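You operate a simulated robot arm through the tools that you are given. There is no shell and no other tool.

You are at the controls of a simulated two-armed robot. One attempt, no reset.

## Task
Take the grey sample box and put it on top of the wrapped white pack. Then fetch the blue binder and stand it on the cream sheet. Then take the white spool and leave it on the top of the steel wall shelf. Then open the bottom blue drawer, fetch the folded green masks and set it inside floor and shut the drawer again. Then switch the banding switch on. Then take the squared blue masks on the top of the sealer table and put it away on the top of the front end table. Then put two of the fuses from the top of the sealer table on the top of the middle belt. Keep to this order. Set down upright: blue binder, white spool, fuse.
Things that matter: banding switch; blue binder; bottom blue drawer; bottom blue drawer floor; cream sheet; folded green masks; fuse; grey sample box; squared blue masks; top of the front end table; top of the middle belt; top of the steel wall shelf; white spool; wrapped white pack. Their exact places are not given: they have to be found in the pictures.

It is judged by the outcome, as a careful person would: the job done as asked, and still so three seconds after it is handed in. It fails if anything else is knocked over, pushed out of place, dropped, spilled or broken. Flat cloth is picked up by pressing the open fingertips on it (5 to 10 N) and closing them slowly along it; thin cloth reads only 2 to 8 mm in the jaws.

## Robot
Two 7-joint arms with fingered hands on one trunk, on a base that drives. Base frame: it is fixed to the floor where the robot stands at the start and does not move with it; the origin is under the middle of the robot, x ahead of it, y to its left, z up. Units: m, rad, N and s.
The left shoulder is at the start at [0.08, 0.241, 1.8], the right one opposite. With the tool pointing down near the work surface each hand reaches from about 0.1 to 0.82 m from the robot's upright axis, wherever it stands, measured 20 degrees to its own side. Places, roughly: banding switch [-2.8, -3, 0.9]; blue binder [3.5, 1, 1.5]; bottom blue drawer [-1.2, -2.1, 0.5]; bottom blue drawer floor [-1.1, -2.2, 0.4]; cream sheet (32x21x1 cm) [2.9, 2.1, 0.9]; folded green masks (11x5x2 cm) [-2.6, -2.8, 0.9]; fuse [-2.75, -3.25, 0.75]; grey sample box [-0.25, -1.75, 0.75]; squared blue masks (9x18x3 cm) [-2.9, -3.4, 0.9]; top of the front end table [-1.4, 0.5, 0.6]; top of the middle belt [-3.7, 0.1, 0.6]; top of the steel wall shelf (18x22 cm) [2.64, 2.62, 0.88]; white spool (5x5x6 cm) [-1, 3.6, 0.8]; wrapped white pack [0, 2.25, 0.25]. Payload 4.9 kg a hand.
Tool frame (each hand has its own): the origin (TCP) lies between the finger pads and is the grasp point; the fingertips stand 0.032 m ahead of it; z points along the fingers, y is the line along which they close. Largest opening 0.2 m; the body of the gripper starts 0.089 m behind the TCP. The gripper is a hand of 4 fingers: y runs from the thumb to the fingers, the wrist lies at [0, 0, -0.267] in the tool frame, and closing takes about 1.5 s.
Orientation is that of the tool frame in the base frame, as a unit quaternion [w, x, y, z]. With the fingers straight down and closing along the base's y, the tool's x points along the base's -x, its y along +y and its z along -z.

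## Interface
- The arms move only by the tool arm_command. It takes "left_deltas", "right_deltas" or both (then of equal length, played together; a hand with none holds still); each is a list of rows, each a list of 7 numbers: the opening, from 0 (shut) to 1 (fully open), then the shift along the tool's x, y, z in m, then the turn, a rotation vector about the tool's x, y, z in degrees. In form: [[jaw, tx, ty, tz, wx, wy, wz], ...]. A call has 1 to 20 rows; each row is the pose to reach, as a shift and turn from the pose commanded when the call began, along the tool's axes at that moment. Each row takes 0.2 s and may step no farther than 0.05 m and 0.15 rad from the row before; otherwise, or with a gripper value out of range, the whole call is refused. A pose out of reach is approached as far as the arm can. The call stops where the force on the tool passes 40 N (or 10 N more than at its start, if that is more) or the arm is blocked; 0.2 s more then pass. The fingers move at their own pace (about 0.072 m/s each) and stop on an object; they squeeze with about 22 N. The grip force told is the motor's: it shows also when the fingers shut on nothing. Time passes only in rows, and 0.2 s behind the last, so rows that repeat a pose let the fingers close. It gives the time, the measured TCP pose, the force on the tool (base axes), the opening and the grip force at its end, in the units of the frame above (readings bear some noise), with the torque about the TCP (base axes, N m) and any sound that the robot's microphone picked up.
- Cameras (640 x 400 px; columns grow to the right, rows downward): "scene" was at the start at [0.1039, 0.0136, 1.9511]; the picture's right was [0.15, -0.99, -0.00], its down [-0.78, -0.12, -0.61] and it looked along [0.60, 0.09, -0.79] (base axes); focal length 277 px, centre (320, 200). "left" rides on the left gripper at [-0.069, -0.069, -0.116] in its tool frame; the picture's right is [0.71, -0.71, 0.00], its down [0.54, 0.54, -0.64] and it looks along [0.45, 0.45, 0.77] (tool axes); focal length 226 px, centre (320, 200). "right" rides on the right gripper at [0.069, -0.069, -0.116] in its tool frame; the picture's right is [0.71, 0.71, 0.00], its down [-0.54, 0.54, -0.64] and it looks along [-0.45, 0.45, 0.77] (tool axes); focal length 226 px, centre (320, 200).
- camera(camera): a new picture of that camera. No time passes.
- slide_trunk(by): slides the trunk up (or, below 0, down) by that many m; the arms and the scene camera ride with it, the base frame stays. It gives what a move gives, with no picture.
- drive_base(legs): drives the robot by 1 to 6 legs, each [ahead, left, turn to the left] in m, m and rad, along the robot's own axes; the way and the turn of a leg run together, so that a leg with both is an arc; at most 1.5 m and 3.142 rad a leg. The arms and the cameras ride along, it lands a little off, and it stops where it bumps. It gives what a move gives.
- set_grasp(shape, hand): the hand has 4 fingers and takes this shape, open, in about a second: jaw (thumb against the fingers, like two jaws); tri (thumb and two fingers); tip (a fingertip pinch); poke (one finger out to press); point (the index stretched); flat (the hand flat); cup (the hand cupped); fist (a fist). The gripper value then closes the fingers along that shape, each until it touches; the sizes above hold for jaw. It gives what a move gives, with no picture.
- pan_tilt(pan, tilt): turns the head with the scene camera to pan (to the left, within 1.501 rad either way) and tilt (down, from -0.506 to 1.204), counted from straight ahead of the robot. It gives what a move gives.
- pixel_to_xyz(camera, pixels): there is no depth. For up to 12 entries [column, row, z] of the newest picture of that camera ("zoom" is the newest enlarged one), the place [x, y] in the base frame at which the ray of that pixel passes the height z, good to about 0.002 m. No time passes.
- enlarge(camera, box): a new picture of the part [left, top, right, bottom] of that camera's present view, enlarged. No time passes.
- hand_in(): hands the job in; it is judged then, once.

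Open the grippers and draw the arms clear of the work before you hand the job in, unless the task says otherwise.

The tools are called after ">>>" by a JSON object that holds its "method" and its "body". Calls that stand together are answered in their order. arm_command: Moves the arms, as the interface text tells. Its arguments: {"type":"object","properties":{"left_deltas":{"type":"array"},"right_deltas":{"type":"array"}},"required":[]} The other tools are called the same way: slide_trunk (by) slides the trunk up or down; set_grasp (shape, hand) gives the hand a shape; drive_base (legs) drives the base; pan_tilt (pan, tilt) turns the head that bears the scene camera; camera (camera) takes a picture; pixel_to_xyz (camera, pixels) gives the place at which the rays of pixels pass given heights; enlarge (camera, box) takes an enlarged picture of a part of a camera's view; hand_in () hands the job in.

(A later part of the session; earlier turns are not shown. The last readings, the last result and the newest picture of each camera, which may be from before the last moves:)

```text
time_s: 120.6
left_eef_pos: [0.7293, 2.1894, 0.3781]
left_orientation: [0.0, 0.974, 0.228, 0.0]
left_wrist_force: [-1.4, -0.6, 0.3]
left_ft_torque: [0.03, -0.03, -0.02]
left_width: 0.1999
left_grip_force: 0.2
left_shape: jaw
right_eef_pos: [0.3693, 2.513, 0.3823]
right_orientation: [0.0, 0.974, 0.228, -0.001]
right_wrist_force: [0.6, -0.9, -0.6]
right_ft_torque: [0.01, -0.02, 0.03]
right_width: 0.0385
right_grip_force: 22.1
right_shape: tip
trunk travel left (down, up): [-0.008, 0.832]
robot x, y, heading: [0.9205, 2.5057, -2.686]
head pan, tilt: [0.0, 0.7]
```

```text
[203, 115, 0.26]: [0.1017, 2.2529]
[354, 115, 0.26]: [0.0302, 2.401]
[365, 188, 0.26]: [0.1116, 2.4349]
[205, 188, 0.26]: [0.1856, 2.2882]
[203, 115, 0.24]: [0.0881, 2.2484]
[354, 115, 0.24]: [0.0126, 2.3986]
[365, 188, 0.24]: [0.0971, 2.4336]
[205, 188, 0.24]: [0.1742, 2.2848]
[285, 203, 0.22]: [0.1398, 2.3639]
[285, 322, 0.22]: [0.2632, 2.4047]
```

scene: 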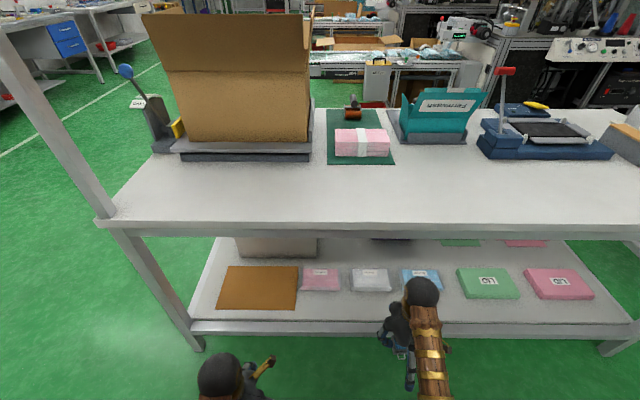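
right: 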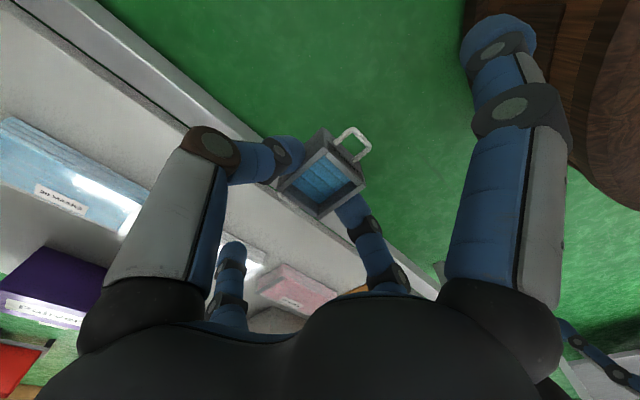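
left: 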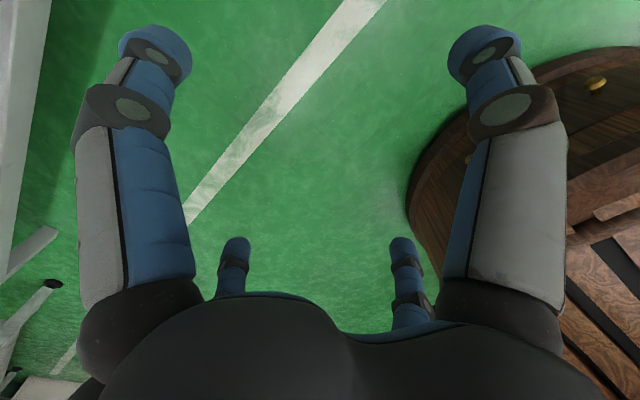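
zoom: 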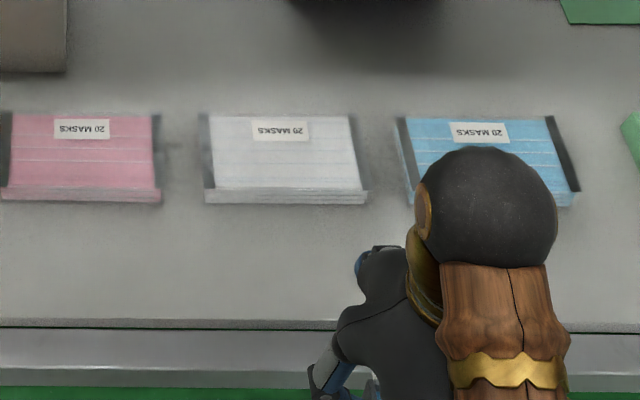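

Triangulated pack centre ≈(0.087,2.34), top ≈0.23, so it lies ~0.19 m inside the edge. To keep the forearm flat under the apron I'll work from closer: first tilt the hand 18° and lower 5 cm here.

>>> {"method": "arm_command", "body": {"right_deltas": [[0, 0, 0, 0.015, 0, -6, 0], [0, 0, 0, 0.03, 0, -12, 0], [0, 0, 0, 0.05, 0, -18, 0], [0, 0, 0, 0.05, 0, -18, 0]]}}

>>> {"method": "drive_base", "body": {"legs": [[0.18, 0, 0]]}}

>>> {"method": "camera", "body": {"camera": "right"}}

>>> {"method": "camera", "body": {"camera": "scene"}}

```text
time_s: 121.6
left_eef_pos: [0.7291, 2.1888, 0.3776]
left_orientation: [0.001, 0.974, 0.228, -0.001]
left_wrist_force: [0.0, 0.3, 0.0]
left_ft_torque: [0.01, 0.0, 0.01]
left_width: 0.1999
left_grip_force: 0.1
left_shape: jaw
right_eef_pos: [0.369, 2.5129, 0.332]
right_orientation: [0.036, 0.961, 0.225, -0.154]
right_wrist_force: [0.2, 1.3, -1.1]
right_ft_torque: [0.01, 0.0, 0.03]
right_width: 0.0387
right_grip_force: 22.1
right_shape: tip
trunk travel left (down, up): [-0.008, 0.832]
robot x, y, heading: [0.9193, 2.5057, -2.683]
head pan, tilt: [0.0, 0.7]
```

```text
time_s: 123.1
left_eef_pos: [0.5659, 2.1091, 0.3772]
left_orientation: [0.0, 0.974, 0.228, 0.002]
left_wrist_force: [0.5, 0.1, -0.7]
left_ft_torque: [0.0, -0.03, 0.01]
left_width: 0.1999
left_grip_force: 0.0
left_shape: jaw
right_eef_pos: [0.2079, 2.4336, 0.331]
right_orientation: [0.036, 0.962, 0.226, -0.152]
right_wrist_force: [-0.5, 0.2, -0.2]
right_ft_torque: [0.03, -0.03, 0.01]
right_width: 0.0384
right_grip_force: 21.9
right_shape: tip
trunk travel left (down, up): [-0.008, 0.832]
robot x, y, heading: [0.7573, 2.4272, -2.679]
head pan, tilt: [0.0, 0.7]
```

```text
taken
```

right: 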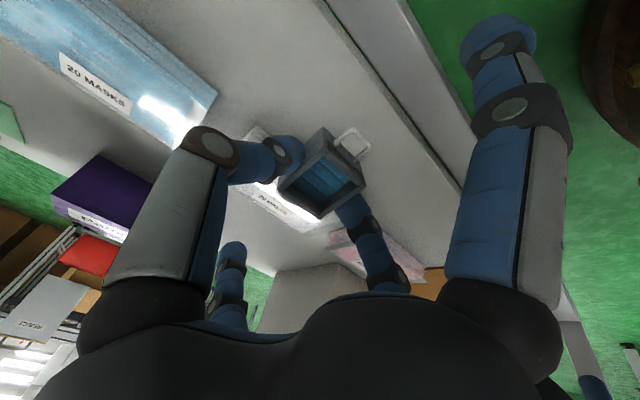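

```text
taken
```

scene: 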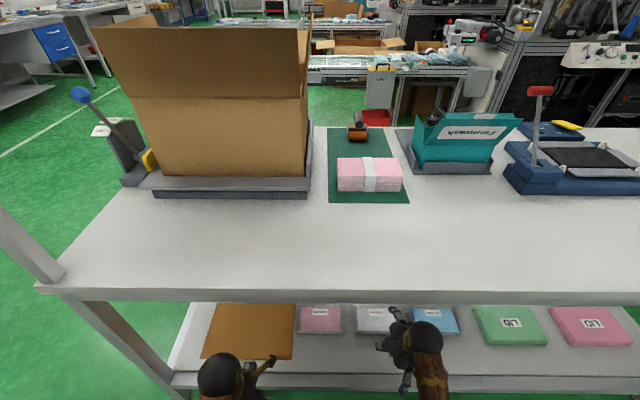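

The hand is just outside the edge; in the right camera the white pack appears beneath around (285,210). I enlarge to locate it relative to the box.

>>> {"method": "enlarge", "body": {"camera": "right", "box": [200, 100, 440, 300]}}

>>> {"method": "enlarge", "body": {"camera": "scene", "box": [300, 280, 460, 400]}}

```text
2.00 times, centred on (320, 200) of right
```

zoom: 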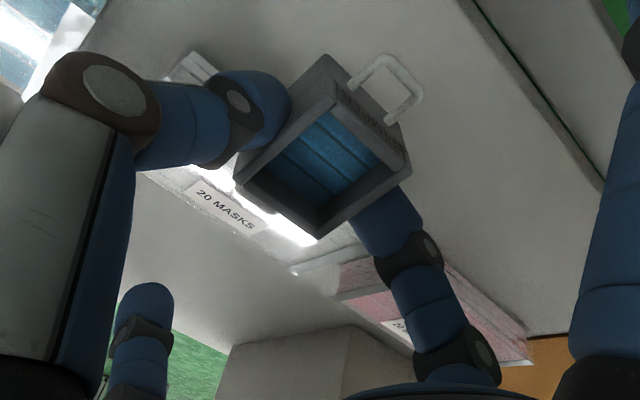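

```text
3.33 times, centred on (380, 340) of scene
```

zoom: 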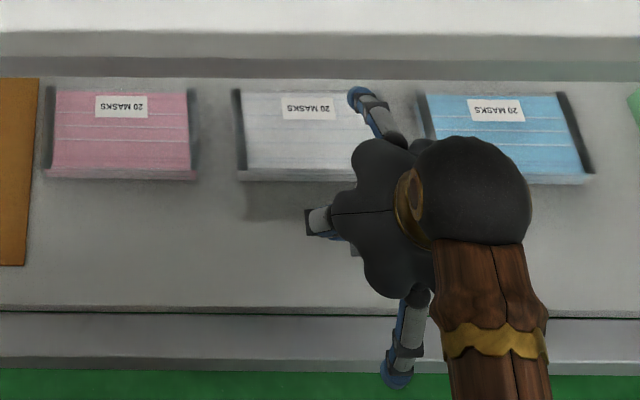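

I triangulate pack corners between right camera (far-left (307.5,235), far-right (235,190)) and scene ((356,307) far-left).

>>> {"method": "pixel_to_xyz", "body": {"camera": "right", "pixels": [[307.5, 235, 0.25], [307.5, 235, 0.22], [235, 190, 0.25], [235, 190, 0.22], [255, 127.5, 0.25], [255, 127.5, 0.22]]}}

>>> {"method": "pixel_to_xyz", "body": {"camera": "scene", "pixels": [[356, 307, 0.25], [356, 307, 0.22], [358, 331, 0.25], [358, 331, 0.22], [358, 334.5, 0.22], [358, 373, 0.22], [358, 298, 0.7]]}}

```text
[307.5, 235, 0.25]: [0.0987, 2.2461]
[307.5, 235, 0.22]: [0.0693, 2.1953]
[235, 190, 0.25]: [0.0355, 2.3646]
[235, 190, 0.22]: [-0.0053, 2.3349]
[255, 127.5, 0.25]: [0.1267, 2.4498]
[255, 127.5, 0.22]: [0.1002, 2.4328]
```

```text
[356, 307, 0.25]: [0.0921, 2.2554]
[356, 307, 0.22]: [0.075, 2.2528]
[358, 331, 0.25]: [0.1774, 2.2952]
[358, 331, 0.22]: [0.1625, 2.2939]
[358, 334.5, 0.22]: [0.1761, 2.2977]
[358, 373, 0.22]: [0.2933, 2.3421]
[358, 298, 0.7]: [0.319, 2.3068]
```

Pack top comes out ≈0.25, centre ≈(0.101,2.346). I move forward 0.12 and left 0.03 at this height (box bottom ≈2.4 cm above the pack).

>>> {"method": "arm_command", "body": {"right_deltas": [[0, -0.0285, 0.008, 0.0093, 0, 0, 0], [0, -0.057, 0.016, 0.0186, 0, 0, 0], [0, -0.0856, 0.024, 0.0278, 0, 0, 0], [0, -0.1141, 0.0315, 0.0371, 0, 0, 0], [0, -0.1141, 0.0315, 0.0371, 0, 0, 0]]}}

>>> {"method": "camera", "body": {"camera": "right"}}

>>> {"method": "camera", "body": {"camera": "scene"}}

```text
time_s: 124.3
left_eef_pos: [0.5672, 2.1091, 0.3783]
left_orientation: [0.0, 0.974, 0.228, 0.0]
left_wrist_force: [0.5, 0.0, -0.3]
left_ft_torque: [-0.04, 0.04, 0.02]
left_width: 0.1997
left_grip_force: 0.0
left_shape: jaw
right_eef_pos: [0.1147, 2.3509, 0.3326]
right_orientation: [0.037, 0.961, 0.226, -0.153]
right_wrist_force: [-0.3, -0.4, -0.5]
right_ft_torque: [0.01, 0.01, 0.01]
right_width: 0.0388
right_grip_force: 21.7
right_shape: tip
trunk travel left (down, up): [-0.008, 0.832]
robot x, y, heading: [0.7584, 2.422, -2.681]
head pan, tilt: [0.0, 0.7]
```

```text
taken
```

right: 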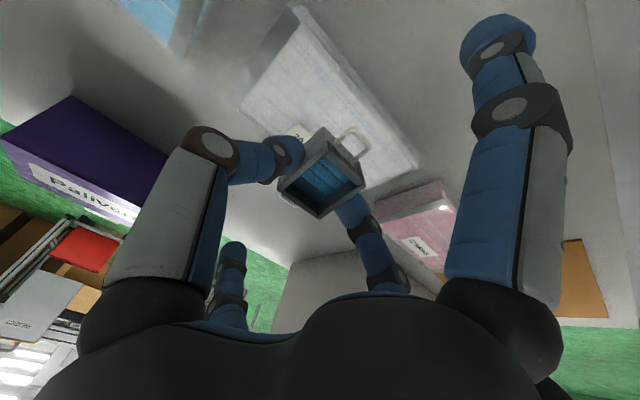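

```text
taken
```

scene: 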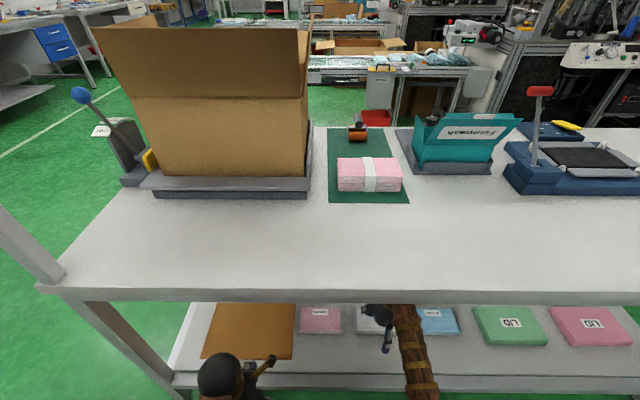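

Right camera shows the pack below the box with corners (300,10), (238,110), (420,170). I verify the pack's corners from this view.

>>> {"method": "enlarge", "body": {"camera": "right", "box": [220, 0, 460, 250]}}

>>> {"method": "pixel_to_xyz", "body": {"camera": "right", "pixels": [[301, 12, 0.25], [240, 104, 0.25], [416, 168, 0.25], [301, 12, 0.24], [240, 104, 0.24], [416, 168, 0.24]]}}

```text
1.60 times, centred on (340, 125) of right
```

zoom: 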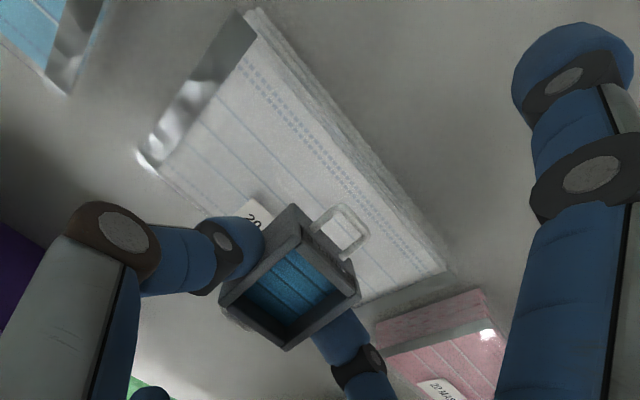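

```text
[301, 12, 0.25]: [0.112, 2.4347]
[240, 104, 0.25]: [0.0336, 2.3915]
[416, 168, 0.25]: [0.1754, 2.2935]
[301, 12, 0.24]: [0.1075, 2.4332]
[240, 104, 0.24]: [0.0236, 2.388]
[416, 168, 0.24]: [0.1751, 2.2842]
```

The pack centre (0.1045,2.3425) lies right under the box. I lower 1.6 cm, then feel for contact in small steps.

>>> {"method": "arm_command", "body": {"right_deltas": [[0, 0.0025, 0, 0.0076, 0, 0, 0], [0, 0.0049, 0, 0.0152, 0, 0, 0], [0, 0.0049, 0, 0.0152, 0, 0, 0]]}}

>>> {"method": "arm_command", "body": {"right_deltas": [[0, 0.0012, 0, 0.0038, 0, 0, 0], [0, 0.0012, 0, 0.0038, 0, 0, 0]]}}

>>> {"method": "camera", "body": {"camera": "right"}}

```text
time_s: 125.1
left_eef_pos: [0.5679, 2.1089, 0.3783]
left_orientation: [0.0, 0.974, 0.228, 0.0]
left_wrist_force: [-0.7, -0.3, 0.0]
left_ft_torque: [0.01, 0.0, 0.01]
left_width: 0.2001
left_grip_force: 0.1
left_shape: jaw
right_eef_pos: [0.1141, 2.3508, 0.3151]
right_orientation: [0.036, 0.962, 0.225, -0.153]
right_wrist_force: [-0.4, 0.6, -0.2]
right_ft_torque: [0.04, -0.01, 0.01]
right_width: 0.0385
right_grip_force: 22.2
right_shape: tip
trunk travel left (down, up): [-0.008, 0.832]
robot x, y, heading: [0.7598, 2.4252, -2.68]
head pan, tilt: [0.0, 0.7]
```

```text
time_s: 125.7
left_eef_pos: [0.5672, 2.1103, 0.3788]
left_orientation: [0.0, 0.974, 0.226, 0.0]
left_wrist_force: [0.6, -0.1, 0.5]
left_ft_torque: [0.03, -0.04, -0.02]
left_width: 0.1998
left_grip_force: 0.1
left_shape: jaw
right_eef_pos: [0.1125, 2.3502, 0.3118]
right_orientation: [0.036, 0.962, 0.225, -0.152]
right_wrist_force: [-0.3, 0.0, -0.5]
right_ft_torque: [-0.01, 0.0, -0.01]
right_width: 0.0388
right_grip_force: 21.7
right_shape: tip
trunk travel left (down, up): [-0.008, 0.832]
robot x, y, heading: [0.7569, 2.4232, -2.682]
head pan, tilt: [0.0, 0.7]
```

```text
taken
```

right: 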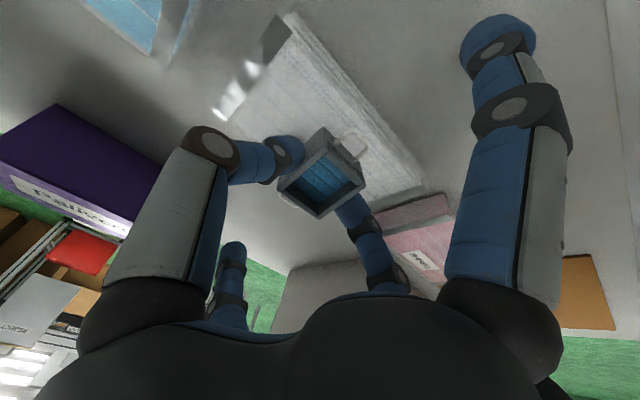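

No contact yet at z≈0.312; I continue in small steps with force checks.

>>> {"method": "arm_command", "body": {"right_deltas": [[0, 0.0012, 0, 0.0038, 0, 0, 0], [0, 0.0012, 0, 0.0038, 0, 0, 0]]}}

>>> {"method": "arm_command", "body": {"right_deltas": [[0, 0.0012, 0, 0.0038, 0, 0, 0], [0, 0.0012, 0, 0.0038, 0, 0, 0]]}}

>>> {"method": "arm_command", "body": {"right_deltas": [[0, 0.0009, 0, 0.0028, 0, 0, 0], [0, 0.0009, 0, 0.0028, 0, 0, 0]]}}

```text
time_s: 126.3
left_eef_pos: [0.5661, 2.1098, 0.3787]
left_orientation: [-0.001, 0.974, 0.227, 0.0]
left_wrist_force: [-0.2, 0.5, -0.1]
left_ft_torque: [-0.01, 0.0, 0.01]
left_width: 0.1998
left_grip_force: 0.0
left_shape: jaw
right_eef_pos: [0.1131, 2.3512, 0.3069]
right_orientation: [0.036, 0.961, 0.226, -0.154]
right_wrist_force: [-0.9, -0.4, -0.7]
right_ft_torque: [0.01, 0.03, 0.06]
right_width: 0.0382
right_grip_force: 21.5
right_shape: tip
trunk travel left (down, up): [-0.008, 0.832]
robot x, y, heading: [0.7581, 2.4242, -2.679]
head pan, tilt: [0.0, 0.7]
```

```text
time_s: 126.9
left_eef_pos: [0.5668, 2.1097, 0.3783]
left_orientation: [0.0, 0.974, 0.228, 0.0]
left_wrist_force: [0.4, 0.1, 0.5]
left_ft_torque: [0.01, -0.01, 0.01]
left_width: 0.1996
left_grip_force: 0.1
left_shape: jaw
right_eef_pos: [0.114, 2.3503, 0.3034]
right_orientation: [0.035, 0.962, 0.225, -0.153]
right_wrist_force: [0.2, -0.2, 0.0]
right_ft_torque: [0.03, -0.03, -0.05]
right_width: 0.0388
right_grip_force: 22.1
right_shape: tip
trunk travel left (down, up): [-0.008, 0.832]
robot x, y, heading: [0.758, 2.4274, -2.679]
head pan, tilt: [0.0, 0.7]
```

```text
time_s: 127.5
left_eef_pos: [0.5674, 2.1105, 0.3781]
left_orientation: [0.0, 0.974, 0.228, 0.0]
left_wrist_force: [0.4, 0.2, 0.1]
left_ft_torque: [0.01, 0.0, 0.01]
left_width: 0.1996
left_grip_force: 0.1
left_shape: jaw
right_eef_pos: [0.1132, 2.3503, 0.301]
right_orientation: [0.036, 0.961, 0.225, -0.154]
right_wrist_force: [-2.0, 0.0, 5.6]
right_ft_torque: [0.06, 0.0, 0.03]
right_width: 0.0387
right_grip_force: 22.3
right_shape: tip
trunk travel left (down, up): [-0.008, 0.832]
robot x, y, heading: [0.757, 2.4254, -2.685]
head pan, tilt: [0.0, 0.7]
```

Contact: +5.6 N at z≈0.301, matching the expected box-on-pack height. I look before pressing a bit more to level the box.

>>> {"method": "enlarge", "body": {"camera": "right", "box": [220, 80, 460, 230]}}

>>> {"method": "camera", "body": {"camera": "scene"}}

>>> {"method": "camera", "body": {"camera": "left"}}

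```text
2.67 times, centred on (340, 155) of right
```

zoom: 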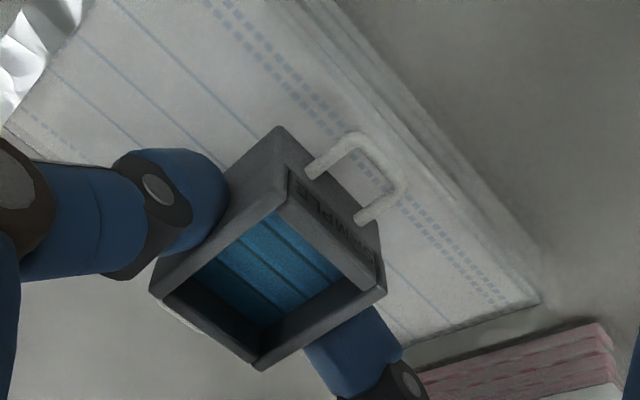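

```text
taken
```

scene: 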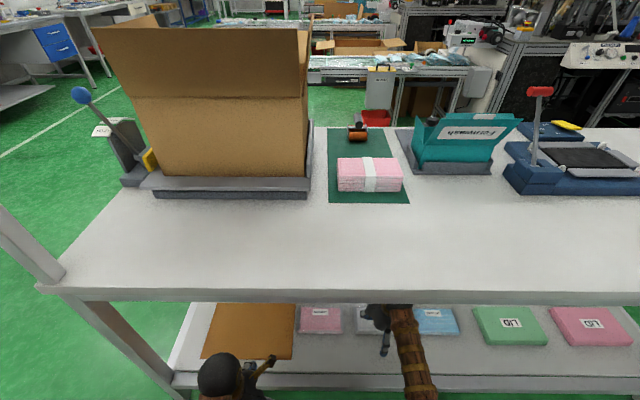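

```text
taken
```

left: 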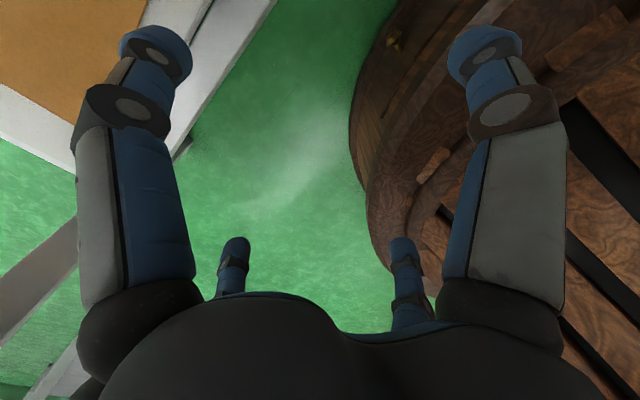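

The near bottom edge of the box touches the pack. I press down 3 mm more to let the box level itself in the pinch.

>>> {"method": "arm_command", "body": {"right_deltas": [[0, 0.0009, 0, 0.0028, 0, 0, 0], [0, 0.0009, 0, 0.0028, 0, 0, 0]]}}

>>> {"method": "enlarge", "body": {"camera": "right", "box": [220, 80, 460, 230]}}

```text
time_s: 128.1
left_eef_pos: [0.567, 2.1103, 0.3786]
left_orientation: [0.0, 0.974, 0.228, 0.0]
left_wrist_force: [-0.2, -0.1, -0.1]
left_ft_torque: [-0.02, 0.02, 0.0]
left_width: 0.2
left_grip_force: 0.1
left_shape: jaw
right_eef_pos: [0.1125, 2.3504, 0.2981]
right_orientation: [0.036, 0.962, 0.224, -0.154]
right_wrist_force: [-2.8, -1.3, 8.9]
right_ft_torque: [0.05, 0.05, 0.06]
right_width: 0.0389
right_grip_force: 22.0
right_shape: tip
trunk travel left (down, up): [-0.008, 0.832]
robot x, y, heading: [0.7589, 2.4243, -2.683]
head pan, tilt: [0.0, 0.7]
```

```text
2.67 times, centred on (340, 155) of right
```

zoom: 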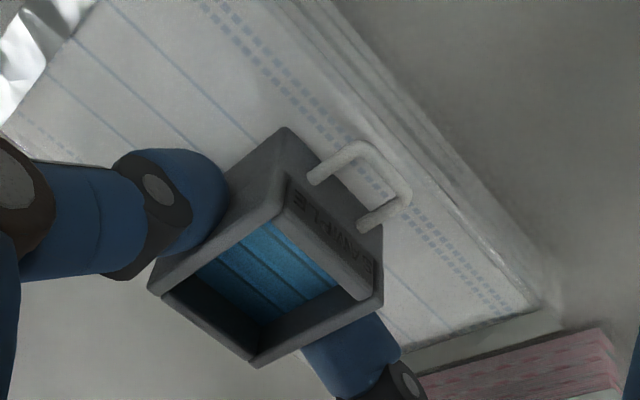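

It is rotating in the pinch as hoped (force 8.9 N). I press another 3 mm.

>>> {"method": "arm_command", "body": {"right_deltas": [[0, 0.0009, 0, 0.0028, 0, 0, 0], [0, 0.0009, 0, 0.0028, 0, 0, 0], [0, 0.0009, 0, 0.0028, 0, 0, 0]]}}

>>> {"method": "enlarge", "body": {"camera": "right", "box": [220, 80, 460, 230]}}

```text
time_s: 128.9
left_eef_pos: [0.5675, 2.1092, 0.3784]
left_orientation: [0.0, 0.974, 0.228, 0.0]
left_wrist_force: [-1.1, -0.6, -0.3]
left_ft_torque: [-0.03, 0.03, 0.0]
left_width: 0.2001
left_grip_force: 0.0
left_shape: jaw
right_eef_pos: [0.1138, 2.3504, 0.2944]
right_orientation: [0.036, 0.962, 0.226, -0.151]
right_wrist_force: [0.8, -0.5, 2.7]
right_ft_torque: [0.02, -0.17, -0.04]
right_width: 0.0385
right_grip_force: 22.4
right_shape: tip
trunk travel left (down, up): [-0.008, 0.832]
robot x, y, heading: [0.7582, 2.4256, -2.678]
head pan, tilt: [0.0, 0.7]
```

```text
2.67 times, centred on (340, 155) of right
```

zoom: 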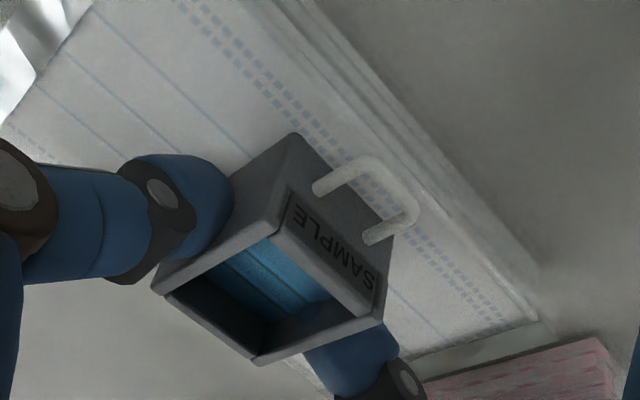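

The box now sits nearly level on the pack (force down to 2.7 N). I release slowly.

>>> {"method": "arm_command", "body": {"right_deltas": [[0.2, 0, 0, 0, 0, 0, 0], [0.22, 0, 0, 0, 0, 0, 0], [0.25, 0, 0, 0, 0, 0, 0], [0.3, 0, 0, 0, 0, 0, 0], [0.35, 0, 0, 0, 0, 0, 0], [0.35, 0, 0, 0, 0, 0, 0]]}}

>>> {"method": "camera", "body": {"camera": "right"}}

>>> {"method": "enlarge", "body": {"camera": "right", "box": [220, 80, 460, 230]}}

```text
time_s: 130.3
left_eef_pos: [0.5676, 2.1099, 0.3778]
left_orientation: [0.0, 0.974, 0.228, 0.0]
left_wrist_force: [-0.5, 0.3, 0.3]
left_ft_torque: [0.0, 0.0, 0.02]
left_width: 0.1997
left_grip_force: 0.1
left_shape: jaw
right_eef_pos: [0.1128, 2.3514, 0.2944]
right_orientation: [0.036, 0.962, 0.225, -0.153]
right_wrist_force: [0.0, 0.6, 0.1]
right_ft_torque: [0.01, 0.03, -0.01]
right_width: 0.0696
right_grip_force: 0.0
right_shape: tip
trunk travel left (down, up): [-0.008, 0.832]
robot x, y, heading: [0.7581, 2.4277, -2.68]
head pan, tilt: [0.0, 0.7]
```

```text
taken
```

right: 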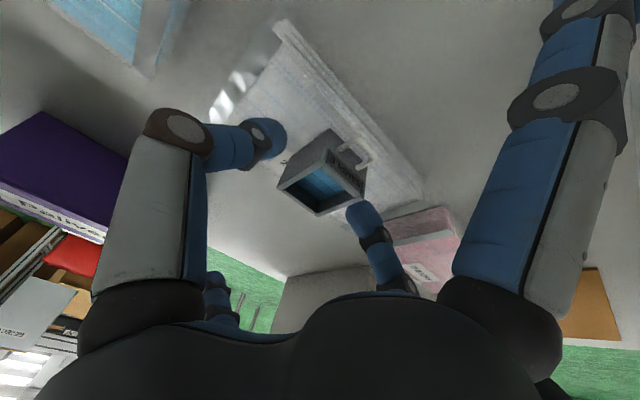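

```text
2.67 times, centred on (340, 155) of right
```

zoom: 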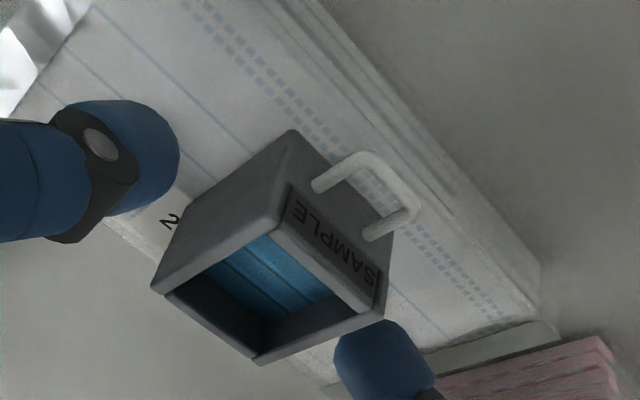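

The box stays put on the pack. I withdraw along the fingers 5 cm and then straight back out from under the table.

>>> {"method": "arm_command", "body": {"right_deltas": [[0.38, 0, 0, -0.02, 0, 0, 0], [0.38, 0, 0, -0.045, 0, 0, 0], [0.38, 0.04, 0, -0.058, 0, 0, 0], [0.38, 0.08, 0, -0.071, 0, 0, 0], [0.38, 0.12, 0, -0.084, 0, 0, 0], [0.38, 0.16, 0, -0.097, 0, 0, 0], [0.38, 0.2, 0, -0.11, 0, 0, 0], [0.38, 0.24, 0, -0.123, 0, 0, 0]]}}

>>> {"method": "camera", "body": {"camera": "scene"}}

>>> {"method": "enlarge", "body": {"camera": "scene", "box": [280, 270, 480, 395]}}

```text
time_s: 132.1
left_eef_pos: [0.567, 2.11, 0.378]
left_orientation: [0.0, 0.974, 0.228, 0.0]
left_wrist_force: [0.4, -0.3, 0.3]
left_ft_torque: [-0.01, 0.0, -0.03]
left_width: 0.1999
left_grip_force: 0.0
left_shape: jaw
right_eef_pos: [0.3521, 2.4686, 0.3393]
right_orientation: [0.036, 0.961, 0.225, -0.154]
right_wrist_force: [-0.2, 0.4, -0.8]
right_ft_torque: [0.02, -0.01, 0.0]
right_width: 0.0755
right_grip_force: 0.1
right_shape: tip
trunk travel left (down, up): [-0.008, 0.832]
robot x, y, heading: [0.7566, 2.4252, -2.678]
head pan, tilt: [0.0, 0.7]
```

```text
taken
```

scene: 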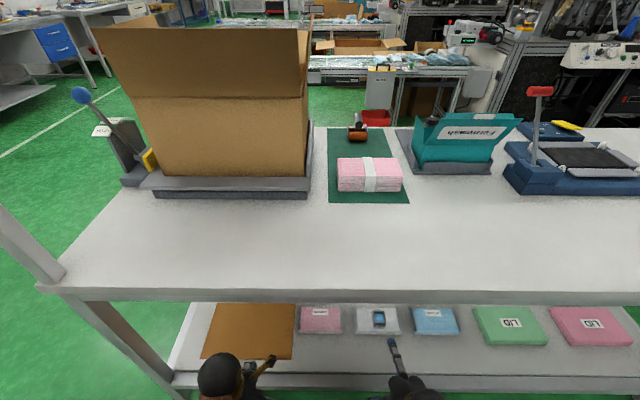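

```text
3.20 times, centred on (380, 332) of scene
```

zoom: 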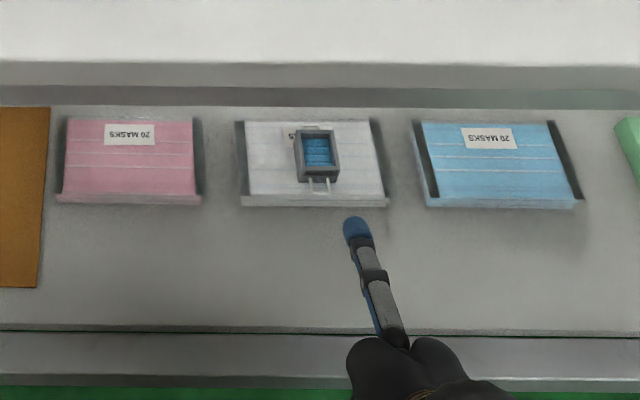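

Step 1 is done: the grey box stands on the white pack (zoom (318,155)). Next I straighten the right hand, back away, raise the trunk and turn round toward the wall with the binder shelf.

>>> {"method": "arm_command", "body": {"right_deltas": [[0.38, 0, 0, 0, 0, 6, 0], [0.38, 0, 0, 0, 0, 12, 0], [0.38, 0, 0, 0, 0, 18, 0], [0.38, 0, 0, 0, 0, 18, 0]]}}

>>> {"method": "drive_base", "body": {"legs": [[-0.4, 0, 0]]}}

>>> {"method": "slide_trunk", "body": {"by": 0.4}}

>>> {"method": "slide_trunk", "body": {"by": 0.4}}

>>> {"method": "drive_base", "body": {"legs": [[0, 0, 3.13], [0, -0.7, 0], [0.33, -0.9, 0]]}}

>>> {"method": "pan_tilt", "body": {"pan": 0.0, "tilt": 0.3}}

>>> {"method": "camera", "body": {"camera": "scene"}}

```text
time_s: 133.1
left_eef_pos: [0.567, 2.1095, 0.3776]
left_orientation: [0.0, 0.974, 0.228, 0.0]
left_wrist_force: [-0.1, 0.6, 0.8]
left_ft_torque: [0.0, -0.04, 0.04]
left_width: 0.2001
left_grip_force: 0.1
left_shape: jaw
right_eef_pos: [0.3524, 2.469, 0.3379]
right_orientation: [0.001, 0.974, 0.229, 0.0]
right_wrist_force: [-0.1, -0.3, -0.5]
right_ft_torque: [-0.01, -0.05, -0.02]
right_width: 0.0757
right_grip_force: 0.0
right_shape: tip
trunk travel left (down, up): [-0.008, 0.832]
robot x, y, heading: [0.7571, 2.4257, -2.688]
head pan, tilt: [0.0, 0.7]
```

```text
time_s: 135.6
left_eef_pos: [0.9234, 2.2863, 0.3782]
left_orientation: [0.0, 0.973, 0.229, 0.0]
left_wrist_force: [-0.2, -0.1, -0.2]
left_ft_torque: [-0.04, 0.04, -0.01]
left_width: 0.1998
left_grip_force: 0.1
left_shape: jaw
right_eef_pos: [0.7082, 2.6453, 0.3383]
right_orientation: [-0.001, 0.973, 0.229, -0.001]
right_wrist_force: [-0.3, -0.1, -0.1]
right_ft_torque: [0.0, -0.01, 0.0]
right_width: 0.0755
right_grip_force: 0.1
right_shape: tip
trunk travel left (down, up): [-0.008, 0.832]
robot x, y, heading: [1.1122, 2.6039, -2.68]
head pan, tilt: [0.0, 0.7]
```

```text
time_s: 139.4
left_eef_pos: [0.923, 2.2858, 0.7784]
left_orientation: [-0.001, 0.973, 0.229, 0.0]
left_wrist_force: [-0.1, 0.4, 0.5]
left_ft_torque: [-0.03, 0.01, -0.01]
left_width: 0.2001
left_grip_force: 0.2
left_shape: jaw
right_eef_pos: [0.7081, 2.6454, 0.7376]
right_orientation: [0.0, 0.973, 0.229, -0.001]
right_wrist_force: [0.1, -0.1, -0.7]
right_ft_torque: [0.0, -0.01, -0.03]
right_width: 0.0756
right_grip_force: 0.0
right_shape: tip
trunk travel left (down, up): [-0.408, 0.432]
robot x, y, heading: [1.1113, 2.6031, -2.681]
head pan, tilt: [0.0, 0.7]
```

```text
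time_s: 143.2
left_eef_pos: [0.9227, 2.2864, 1.1776]
left_orientation: [0.0, 0.973, 0.229, 0.0]
left_wrist_force: [0.7, 0.1, 0.6]
left_ft_torque: [-0.02, -0.01, -0.02]
left_width: 0.1999
left_grip_force: 0.0
left_shape: jaw
right_eef_pos: [0.7072, 2.6452, 1.1389]
right_orientation: [0.001, 0.973, 0.23, 0.0]
right_wrist_force: [0.4, 0.3, -0.3]
right_ft_torque: [-0.03, -0.04, 0.03]
right_width: 0.0755
right_grip_force: 0.0
right_shape: tip
trunk travel left (down, up): [-0.808, 0.032]
robot x, y, heading: [1.1136, 2.6011, -2.683]
head pan, tilt: [0.0, 0.7]
```

```text
time_s: 159.0
left_eef_pos: [2.329, 1.6514, 1.1769]
left_orientation: [0.0, -0.237, 0.971, 0.0]
left_wrist_force: [0.3, 0.3, -0.1]
left_ft_torque: [-0.01, -0.02, -0.03]
left_width: 0.1998
left_grip_force: 0.1
left_shape: jaw
right_eef_pos: [2.55, 1.2962, 1.1378]
right_orientation: [0.001, -0.238, 0.971, -0.001]
right_wrist_force: [-0.9, -0.2, -0.3]
right_ft_torque: [0.0, -0.03, -0.03]
right_width: 0.0756
right_grip_force: 0.0
right_shape: tip
trunk travel left (down, up): [-0.808, 0.032]
robot x, y, heading: [2.1422, 1.33, 0.484]
head pan, tilt: [0.0, 0.7]
```

```text
time_s: 159.9
left_eef_pos: [2.3292, 1.6498, 1.1777]
left_orientation: [0.0, -0.238, 0.971, 0.0]
left_wrist_force: [0.0, 0.4, 0.4]
left_ft_torque: [0.01, 0.0, 0.0]
left_width: 0.2001
left_grip_force: 0.0
left_shape: jaw
right_eef_pos: [2.5511, 1.2965, 1.1378]
right_orientation: [0.0, -0.238, 0.971, 0.001]
right_wrist_force: [0.7, 0.0, -0.6]
right_ft_torque: [0.01, 0.02, 0.0]
right_width: 0.0757
right_grip_force: 0.3
right_shape: tip
trunk travel left (down, up): [-0.808, 0.032]
robot x, y, heading: [2.1397, 1.3307, 0.48]
head pan, tilt: [0.0, 0.3]
```

```text
taken
```

scene: 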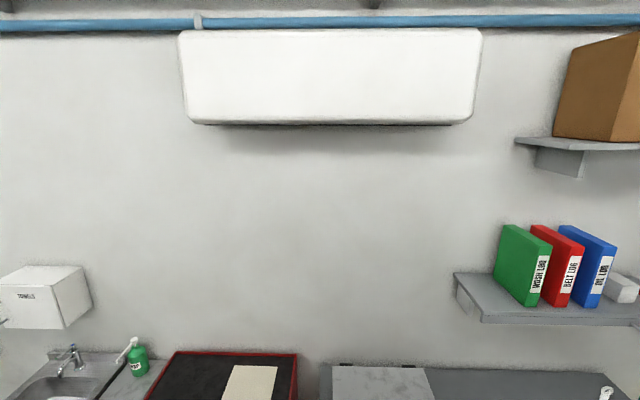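

I see the binders on the wall shelf at right (blue one at (590,262)). I shift right 0.55 m and correct the heading a bit.

>>> {"method": "drive_base", "body": {"legs": [[0, -0.6, -0.03]]}}

>>> {"method": "pan_tilt", "body": {"pan": 0.0, "tilt": 0.5}}

>>> {"method": "camera", "body": {"camera": "scene"}}

>>> {"method": "enlarge", "body": {"camera": "scene", "box": [280, 80, 480, 205]}}

```text
time_s: 163.3
left_eef_pos: [2.6027, 1.119, 1.1772]
left_orientation: [0.0, -0.227, 0.974, -0.001]
left_wrist_force: [-0.5, 0.0, 0.3]
left_ft_torque: [-0.04, 0.0, 0.0]
left_width: 0.2001
left_grip_force: 0.1
left_shape: jaw
right_eef_pos: [2.8184, 0.7597, 1.1381]
right_orientation: [0.001, -0.228, 0.974, 0.0]
right_wrist_force: [0.3, 0.2, 0.0]
right_ft_torque: [-0.03, -0.04, 0.02]
right_width: 0.076
right_grip_force: 0.0
right_shape: tip
trunk travel left (down, up): [-0.808, 0.032]
robot x, y, heading: [2.4114, 0.8017, 0.458]
head pan, tilt: [0.0, 0.3]
```

```text
time_s: 164.0
left_eef_pos: [2.6025, 1.1189, 1.1787]
left_orientation: [0.001, -0.229, 0.973, 0.0]
left_wrist_force: [-0.1, -0.4, 0.4]
left_ft_torque: [0.0, 0.0, 0.01]
left_width: 0.1997
left_grip_force: 0.0
left_shape: jaw
right_eef_pos: [2.8183, 0.7582, 1.1379]
right_orientation: [0.001, -0.228, 0.974, 0.0]
right_wrist_force: [-0.1, -0.4, 0.0]
right_ft_torque: [0.0, -0.01, 0.0]
right_width: 0.076
right_grip_force: 0.1
right_shape: tip
trunk travel left (down, up): [-0.808, 0.032]
robot x, y, heading: [2.4098, 0.8004, 0.463]
head pan, tilt: [0.0, 0.499]
```

```text
taken
```

scene: 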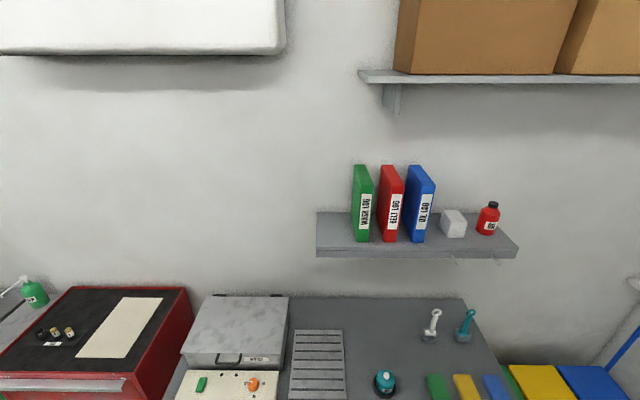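

```text
3.20 times, centred on (380, 142) of scene
```

zoom: 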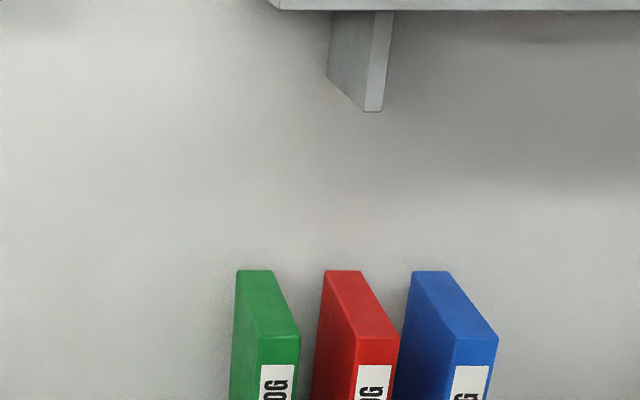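

Blue binder front at (423,215) with gaps to red (left) and a small white block (right). Before approaching, I tilt down to see the steel table in front, and raise both hands by 0.3 m.

>>> {"method": "arm_command", "body": {"right_deltas": [[0.4, 0, 0, -0.05, 0, 0, 0], [0.4, 0, 0, -0.1, 0, 0, 0], [0.4, 0, 0, -0.15, 0, 0, 0], [0.4, 0, 0, -0.2, 0, 0, 0], [0.4, 0, 0, -0.25, 0, 0, 0], [0.4, 0, 0, -0.3, 0, 0, 0]], "left_deltas": [[1, 0, 0, -0.05, 0, 0, 0], [1, 0, 0, -0.1, 0, 0, 0], [1, 0, 0, -0.15, 0, 0, 0], [1, 0, 0, -0.2, 0, 0, 0], [1, 0, 0, -0.25, 0, 0, 0], [1, 0, 0, -0.3, 0, 0, 0]]}}

>>> {"method": "pan_tilt", "body": {"pan": 0.0, "tilt": 0.9}}

>>> {"method": "camera", "body": {"camera": "scene"}}

```text
time_s: 164.8
left_eef_pos: [2.6104, 1.1282, 1.3037]
left_orientation: [0.003, 0.079, 0.987, 0.137]
left_wrist_force: [-0.2, 0.6, -0.8]
left_ft_torque: [0.02, -0.03, -0.03]
left_width: 0.1999
left_grip_force: 0.2
left_shape: jaw
left hand out of reach, approached as far as the arm can: row 3
right_eef_pos: [2.78, 0.7163, 1.2489]
right_orientation: [-0.056, -0.058, 0.996, 0.029]
right_wrist_force: [0.5, -0.5, -0.4]
right_ft_torque: [-0.07, -0.01, 0.0]
right_width: 0.0799
right_grip_force: 0.0
right_shape: tip
right hand out of reach, approached as far as the arm can: row 2
trunk travel left (down, up): [-0.808, 0.032]
robot x, y, heading: [2.4138, 0.8073, 0.466]
head pan, tilt: [0.0, 0.499]
stopped in row 3 (left hand): the arm was blocked; the commanded pose is now the measured one
```

```text
time_s: 165.6
left_eef_pos: [2.6099, 1.1298, 1.3043]
left_orientation: [0.004, 0.079, 0.987, 0.138]
left_wrist_force: [0.4, 0.3, 0.7]
left_ft_torque: [0.02, 0.0, 0.0]
left_width: 0.2003
left_grip_force: 0.1
left_shape: jaw
right_eef_pos: [2.7787, 0.7189, 1.2474]
right_orientation: [-0.055, -0.058, 0.996, 0.028]
right_wrist_force: [-0.2, 0.7, 1.0]
right_ft_torque: [-0.01, 0.03, -0.01]
right_width: 0.0797
right_grip_force: 0.0
right_shape: tip
trunk travel left (down, up): [-0.808, 0.032]
robot x, y, heading: [2.4127, 0.8062, 0.468]
head pan, tilt: [0.0, 0.901]
```

```text
taken
```

scene: 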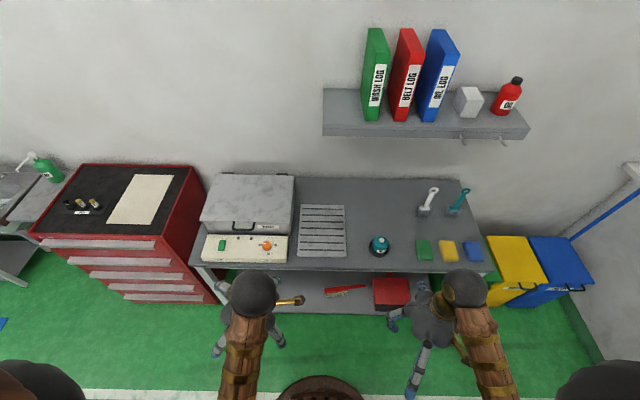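

The arms cannot go that high when retracted. I compute where the steel table's front edge, the binders and the shelf are before approaching.

>>> {"method": "pixel_to_xyz", "body": {"camera": "scene", "pixels": [[340, 268, 0.9], [215, 300, 0.0], [210, 262, 0.9], [490, 270, 0.9], [430, 118, 1.4], [425, 135, 1.37], [440, 35, 1.62], [320, 385, 0.1], [160, 200, 1.0], [430, 210, 0.92]]}}

>>> {"method": "enlarge", "body": {"camera": "scene", "box": [340, 10, 540, 150]}}

```text
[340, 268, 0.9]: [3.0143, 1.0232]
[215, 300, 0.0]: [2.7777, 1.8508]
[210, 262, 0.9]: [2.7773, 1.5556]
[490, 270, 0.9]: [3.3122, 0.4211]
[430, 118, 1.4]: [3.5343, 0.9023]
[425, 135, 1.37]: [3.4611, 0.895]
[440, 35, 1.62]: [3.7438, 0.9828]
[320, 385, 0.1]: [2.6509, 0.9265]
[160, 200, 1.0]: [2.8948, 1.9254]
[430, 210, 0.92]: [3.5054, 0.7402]
```

```text
2.86 times, centred on (440, 80) of scene
```

zoom: 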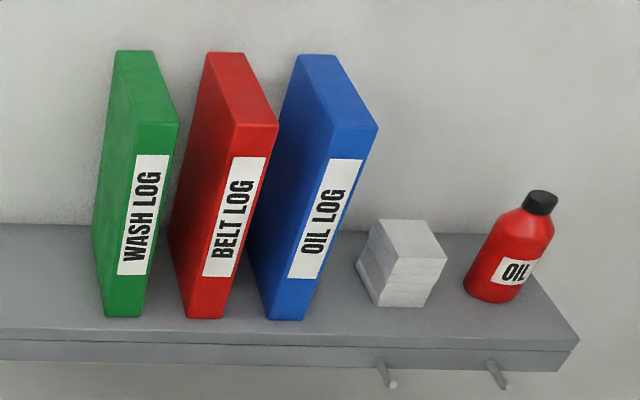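

I solve for binder height and the wall position by intersecting rays: bottom-front corner (zoom (272,318)), top-front (330,128), top-back (300,56), and the shelf-wall line (zoom (20,225)).

>>> {"method": "pixel_to_xyz", "body": {"camera": "zoom", "pixels": [[272, 318, 1.35], [272, 318, 1.4], [272, 318, 1.45], [330, 128, 1.6], [330, 128, 1.65], [330, 128, 1.7], [300, 56, 1.65], [378, 128, 1.65], [336, 57, 1.65], [20, 226, 1.4], [580, 340, 1.4], [0, 340, 1.4]]}}

```text
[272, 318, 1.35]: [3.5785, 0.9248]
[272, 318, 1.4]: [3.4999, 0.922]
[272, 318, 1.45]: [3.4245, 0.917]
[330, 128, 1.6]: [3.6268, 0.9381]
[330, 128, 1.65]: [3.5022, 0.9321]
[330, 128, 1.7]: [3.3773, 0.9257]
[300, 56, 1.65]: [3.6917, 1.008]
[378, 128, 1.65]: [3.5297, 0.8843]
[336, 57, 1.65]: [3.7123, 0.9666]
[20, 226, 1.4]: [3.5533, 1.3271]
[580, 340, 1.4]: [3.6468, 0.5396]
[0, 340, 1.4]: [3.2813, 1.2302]
```

Binder ≈0.25 high, 0.21 deep, front at N≈0.2 m from the wall plane. I drive 0.28 m closer (base stays ≈0.08 m off the steel table) and re-measure.

>>> {"method": "drive_base", "body": {"legs": [[0.26, 0, -0.02]]}}

>>> {"method": "pan_tilt", "body": {"pan": -0.15, "tilt": 0.6}}

>>> {"method": "camera", "body": {"camera": "scene"}}

>>> {"method": "enlarge", "body": {"camera": "scene", "box": [260, 60, 460, 200]}}

```text
time_s: 167.5
left_eef_pos: [2.8442, 1.237, 1.3024]
left_orientation: [0.004, 0.088, 0.987, 0.136]
left_wrist_force: [-0.1, -0.4, 0.5]
left_ft_torque: [0.03, 0.0, 0.02]
left_width: 0.1997
left_grip_force: 0.0
left_shape: jaw
right_eef_pos: [3.0078, 0.8268, 1.2472]
right_orientation: [-0.056, -0.051, 0.997, 0.029]
right_wrist_force: [-0.9, -0.6, 0.4]
right_ft_torque: [-0.03, 0.0, -0.03]
right_width: 0.08
right_grip_force: 0.0
right_shape: tip
trunk travel left (down, up): [-0.808, 0.032]
robot x, y, heading: [2.6434, 0.9188, 0.452]
head pan, tilt: [0.0, 0.901]
```

```text
time_s: 168.3
left_eef_pos: [2.8434, 1.2375, 1.3023]
left_orientation: [0.005, 0.09, 0.987, 0.135]
left_wrist_force: [-0.2, -0.3, 0.5]
left_ft_torque: [-0.03, 0.0, 0.0]
left_width: 0.2003
left_grip_force: 0.0
left_shape: jaw
right_eef_pos: [3.0085, 0.8258, 1.2475]
right_orientation: [-0.057, -0.051, 0.997, 0.028]
right_wrist_force: [-0.1, -0.6, 0.6]
right_ft_torque: [-0.02, -0.03, -0.06]
right_width: 0.0797
right_grip_force: 0.0
right_shape: tip
trunk travel left (down, up): [-0.808, 0.032]
robot x, y, heading: [2.6447, 0.9202, 0.448]
head pan, tilt: [-0.15, 0.6]
```

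```text
taken
```

scene: 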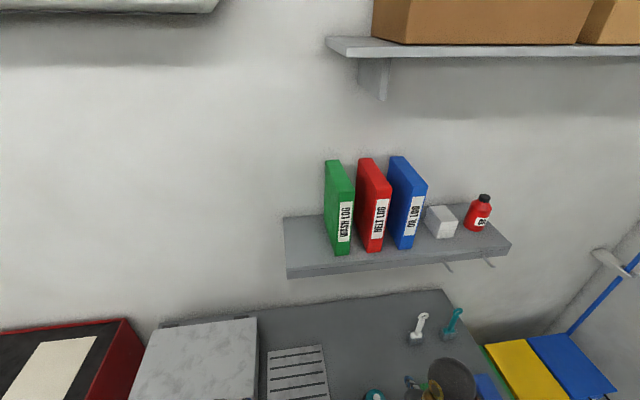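

```text
2.86 times, centred on (360, 130) of scene
```

zoom: 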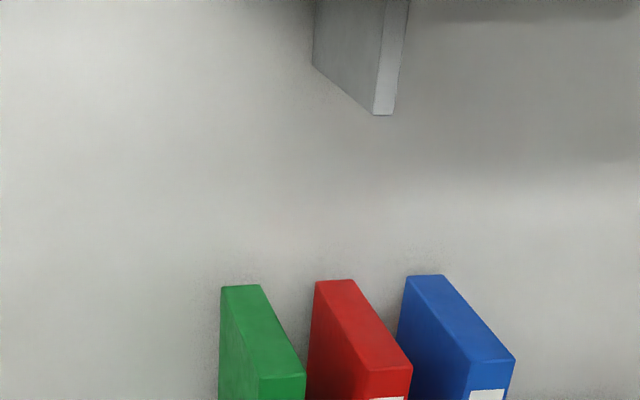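

I zoom properly on the binders for exact corners from this second position.

>>> {"method": "enlarge", "body": {"camera": "scene", "box": [310, 150, 470, 260]}}

>>> {"method": "pixel_to_xyz", "body": {"camera": "scene", "pixels": [[330, 42, 2.0], [640, 55, 2.0], [330, 42, 1.9], [372, 97, 1.9]]}}

```text
3.64 times, centred on (390, 205) of scene
```

zoom: 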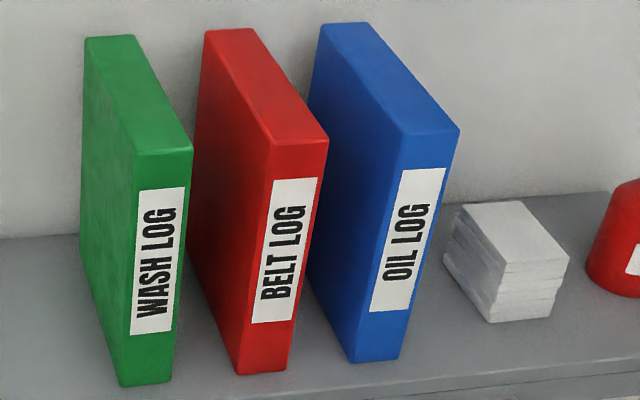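

```text
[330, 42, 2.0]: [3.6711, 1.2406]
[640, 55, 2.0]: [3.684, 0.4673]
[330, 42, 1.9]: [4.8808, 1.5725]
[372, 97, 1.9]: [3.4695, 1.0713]
```

Corners of the blue binder: top-front (402,135)/(459,128), top-back (318,25)/(370,22), bottom-front (353,362). I get their rays.

>>> {"method": "pixel_to_xyz", "body": {"camera": "zoom", "pixels": [[353, 362, 1.35], [353, 362, 1.4], [353, 362, 1.45], [402, 135, 1.6], [402, 135, 1.65], [402, 135, 1.7], [459, 128, 1.65], [318, 25, 1.65], [370, 22, 1.65], [5, 240, 1.4], [328, 140, 1.65], [462, 215, 1.45]]}}

```text
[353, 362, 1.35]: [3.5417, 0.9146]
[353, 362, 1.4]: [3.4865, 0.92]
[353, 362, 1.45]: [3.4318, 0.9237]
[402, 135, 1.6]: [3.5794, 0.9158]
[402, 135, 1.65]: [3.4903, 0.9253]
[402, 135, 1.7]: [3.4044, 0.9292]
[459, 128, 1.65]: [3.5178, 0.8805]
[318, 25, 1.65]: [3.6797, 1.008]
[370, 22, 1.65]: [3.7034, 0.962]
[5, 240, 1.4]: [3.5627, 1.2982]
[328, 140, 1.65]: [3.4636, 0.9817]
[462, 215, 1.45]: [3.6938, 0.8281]
```

Solved: binder top z≈1.667, width 5.3 cm, top centre ≈(3.565,0.944), 12.6 cm from the wall; the upper shelf (z≈1.97) limits headroom, so I'll pinch its top with the tool pitched ~40° forward. First I shift right 0.17 m and align the heading to ≈0.42.

>>> {"method": "drive_base", "body": {"legs": [[0, -0.17, -0.03]]}}

>>> {"method": "pan_tilt", "body": {"pan": 0.0, "tilt": 0.6}}

>>> {"method": "camera", "body": {"camera": "scene"}}

```text
time_s: 169.7
left_eef_pos: [2.925, 1.0799, 1.3027]
left_orientation: [0.007, 0.105, 0.985, 0.136]
left_wrist_force: [-0.5, -0.3, 0.6]
left_ft_torque: [0.03, 0.0, -0.02]
left_width: 0.1999
left_grip_force: 0.0
left_shape: jaw
right_eef_pos: [3.0745, 0.6637, 1.2457]
right_orientation: [-0.056, -0.034, 0.997, 0.029]
right_wrist_force: [-0.6, 0.3, 0.3]
right_ft_torque: [-0.02, -0.02, -0.01]
right_width: 0.0801
right_grip_force: 0.0
right_shape: tip
trunk travel left (down, up): [-0.808, 0.032]
robot x, y, heading: [2.7136, 0.7709, 0.42]
head pan, tilt: [-0.15, 0.6]
```

```text
time_s: 170.4
left_eef_pos: [2.9252, 1.079, 1.3033]
left_orientation: [0.006, 0.105, 0.985, 0.137]
left_wrist_force: [0.4, -0.7, 0.9]
left_ft_torque: [0.0, 0.03, 0.02]
left_width: 0.2
left_grip_force: 0.1
left_shape: jaw
right_eef_pos: [3.0752, 0.663, 1.2471]
right_orientation: [-0.056, -0.035, 0.997, 0.03]
right_wrist_force: [0.1, 0.6, 0.9]
right_ft_torque: [-0.01, 0.02, -0.02]
right_width: 0.0799
right_grip_force: 0.1
right_shape: tip
trunk travel left (down, up): [-0.808, 0.032]
robot x, y, heading: [2.7121, 0.7676, 0.417]
head pan, tilt: [0.0, 0.6]
```

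```text
taken
```

scene: 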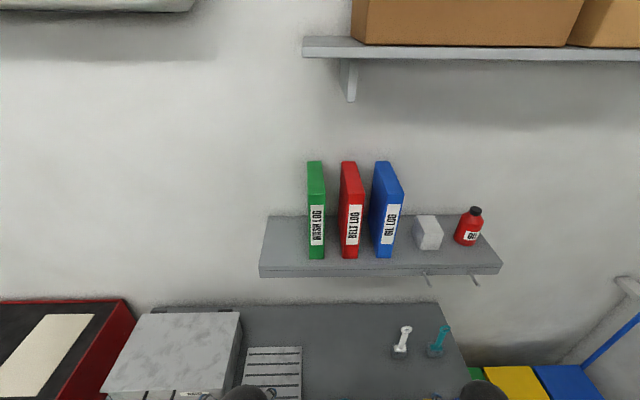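

Now aligned with the wall. I re-measure the blue binder top from this third view.

>>> {"method": "enlarge", "body": {"camera": "scene", "box": [300, 150, 460, 250]}}

```text
4.00 times, centred on (380, 200) of scene
```

zoom: 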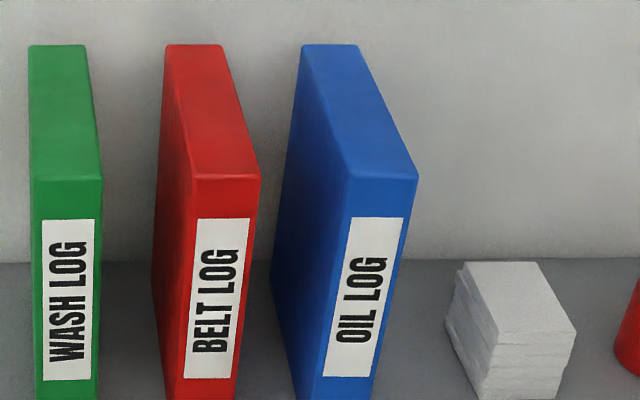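

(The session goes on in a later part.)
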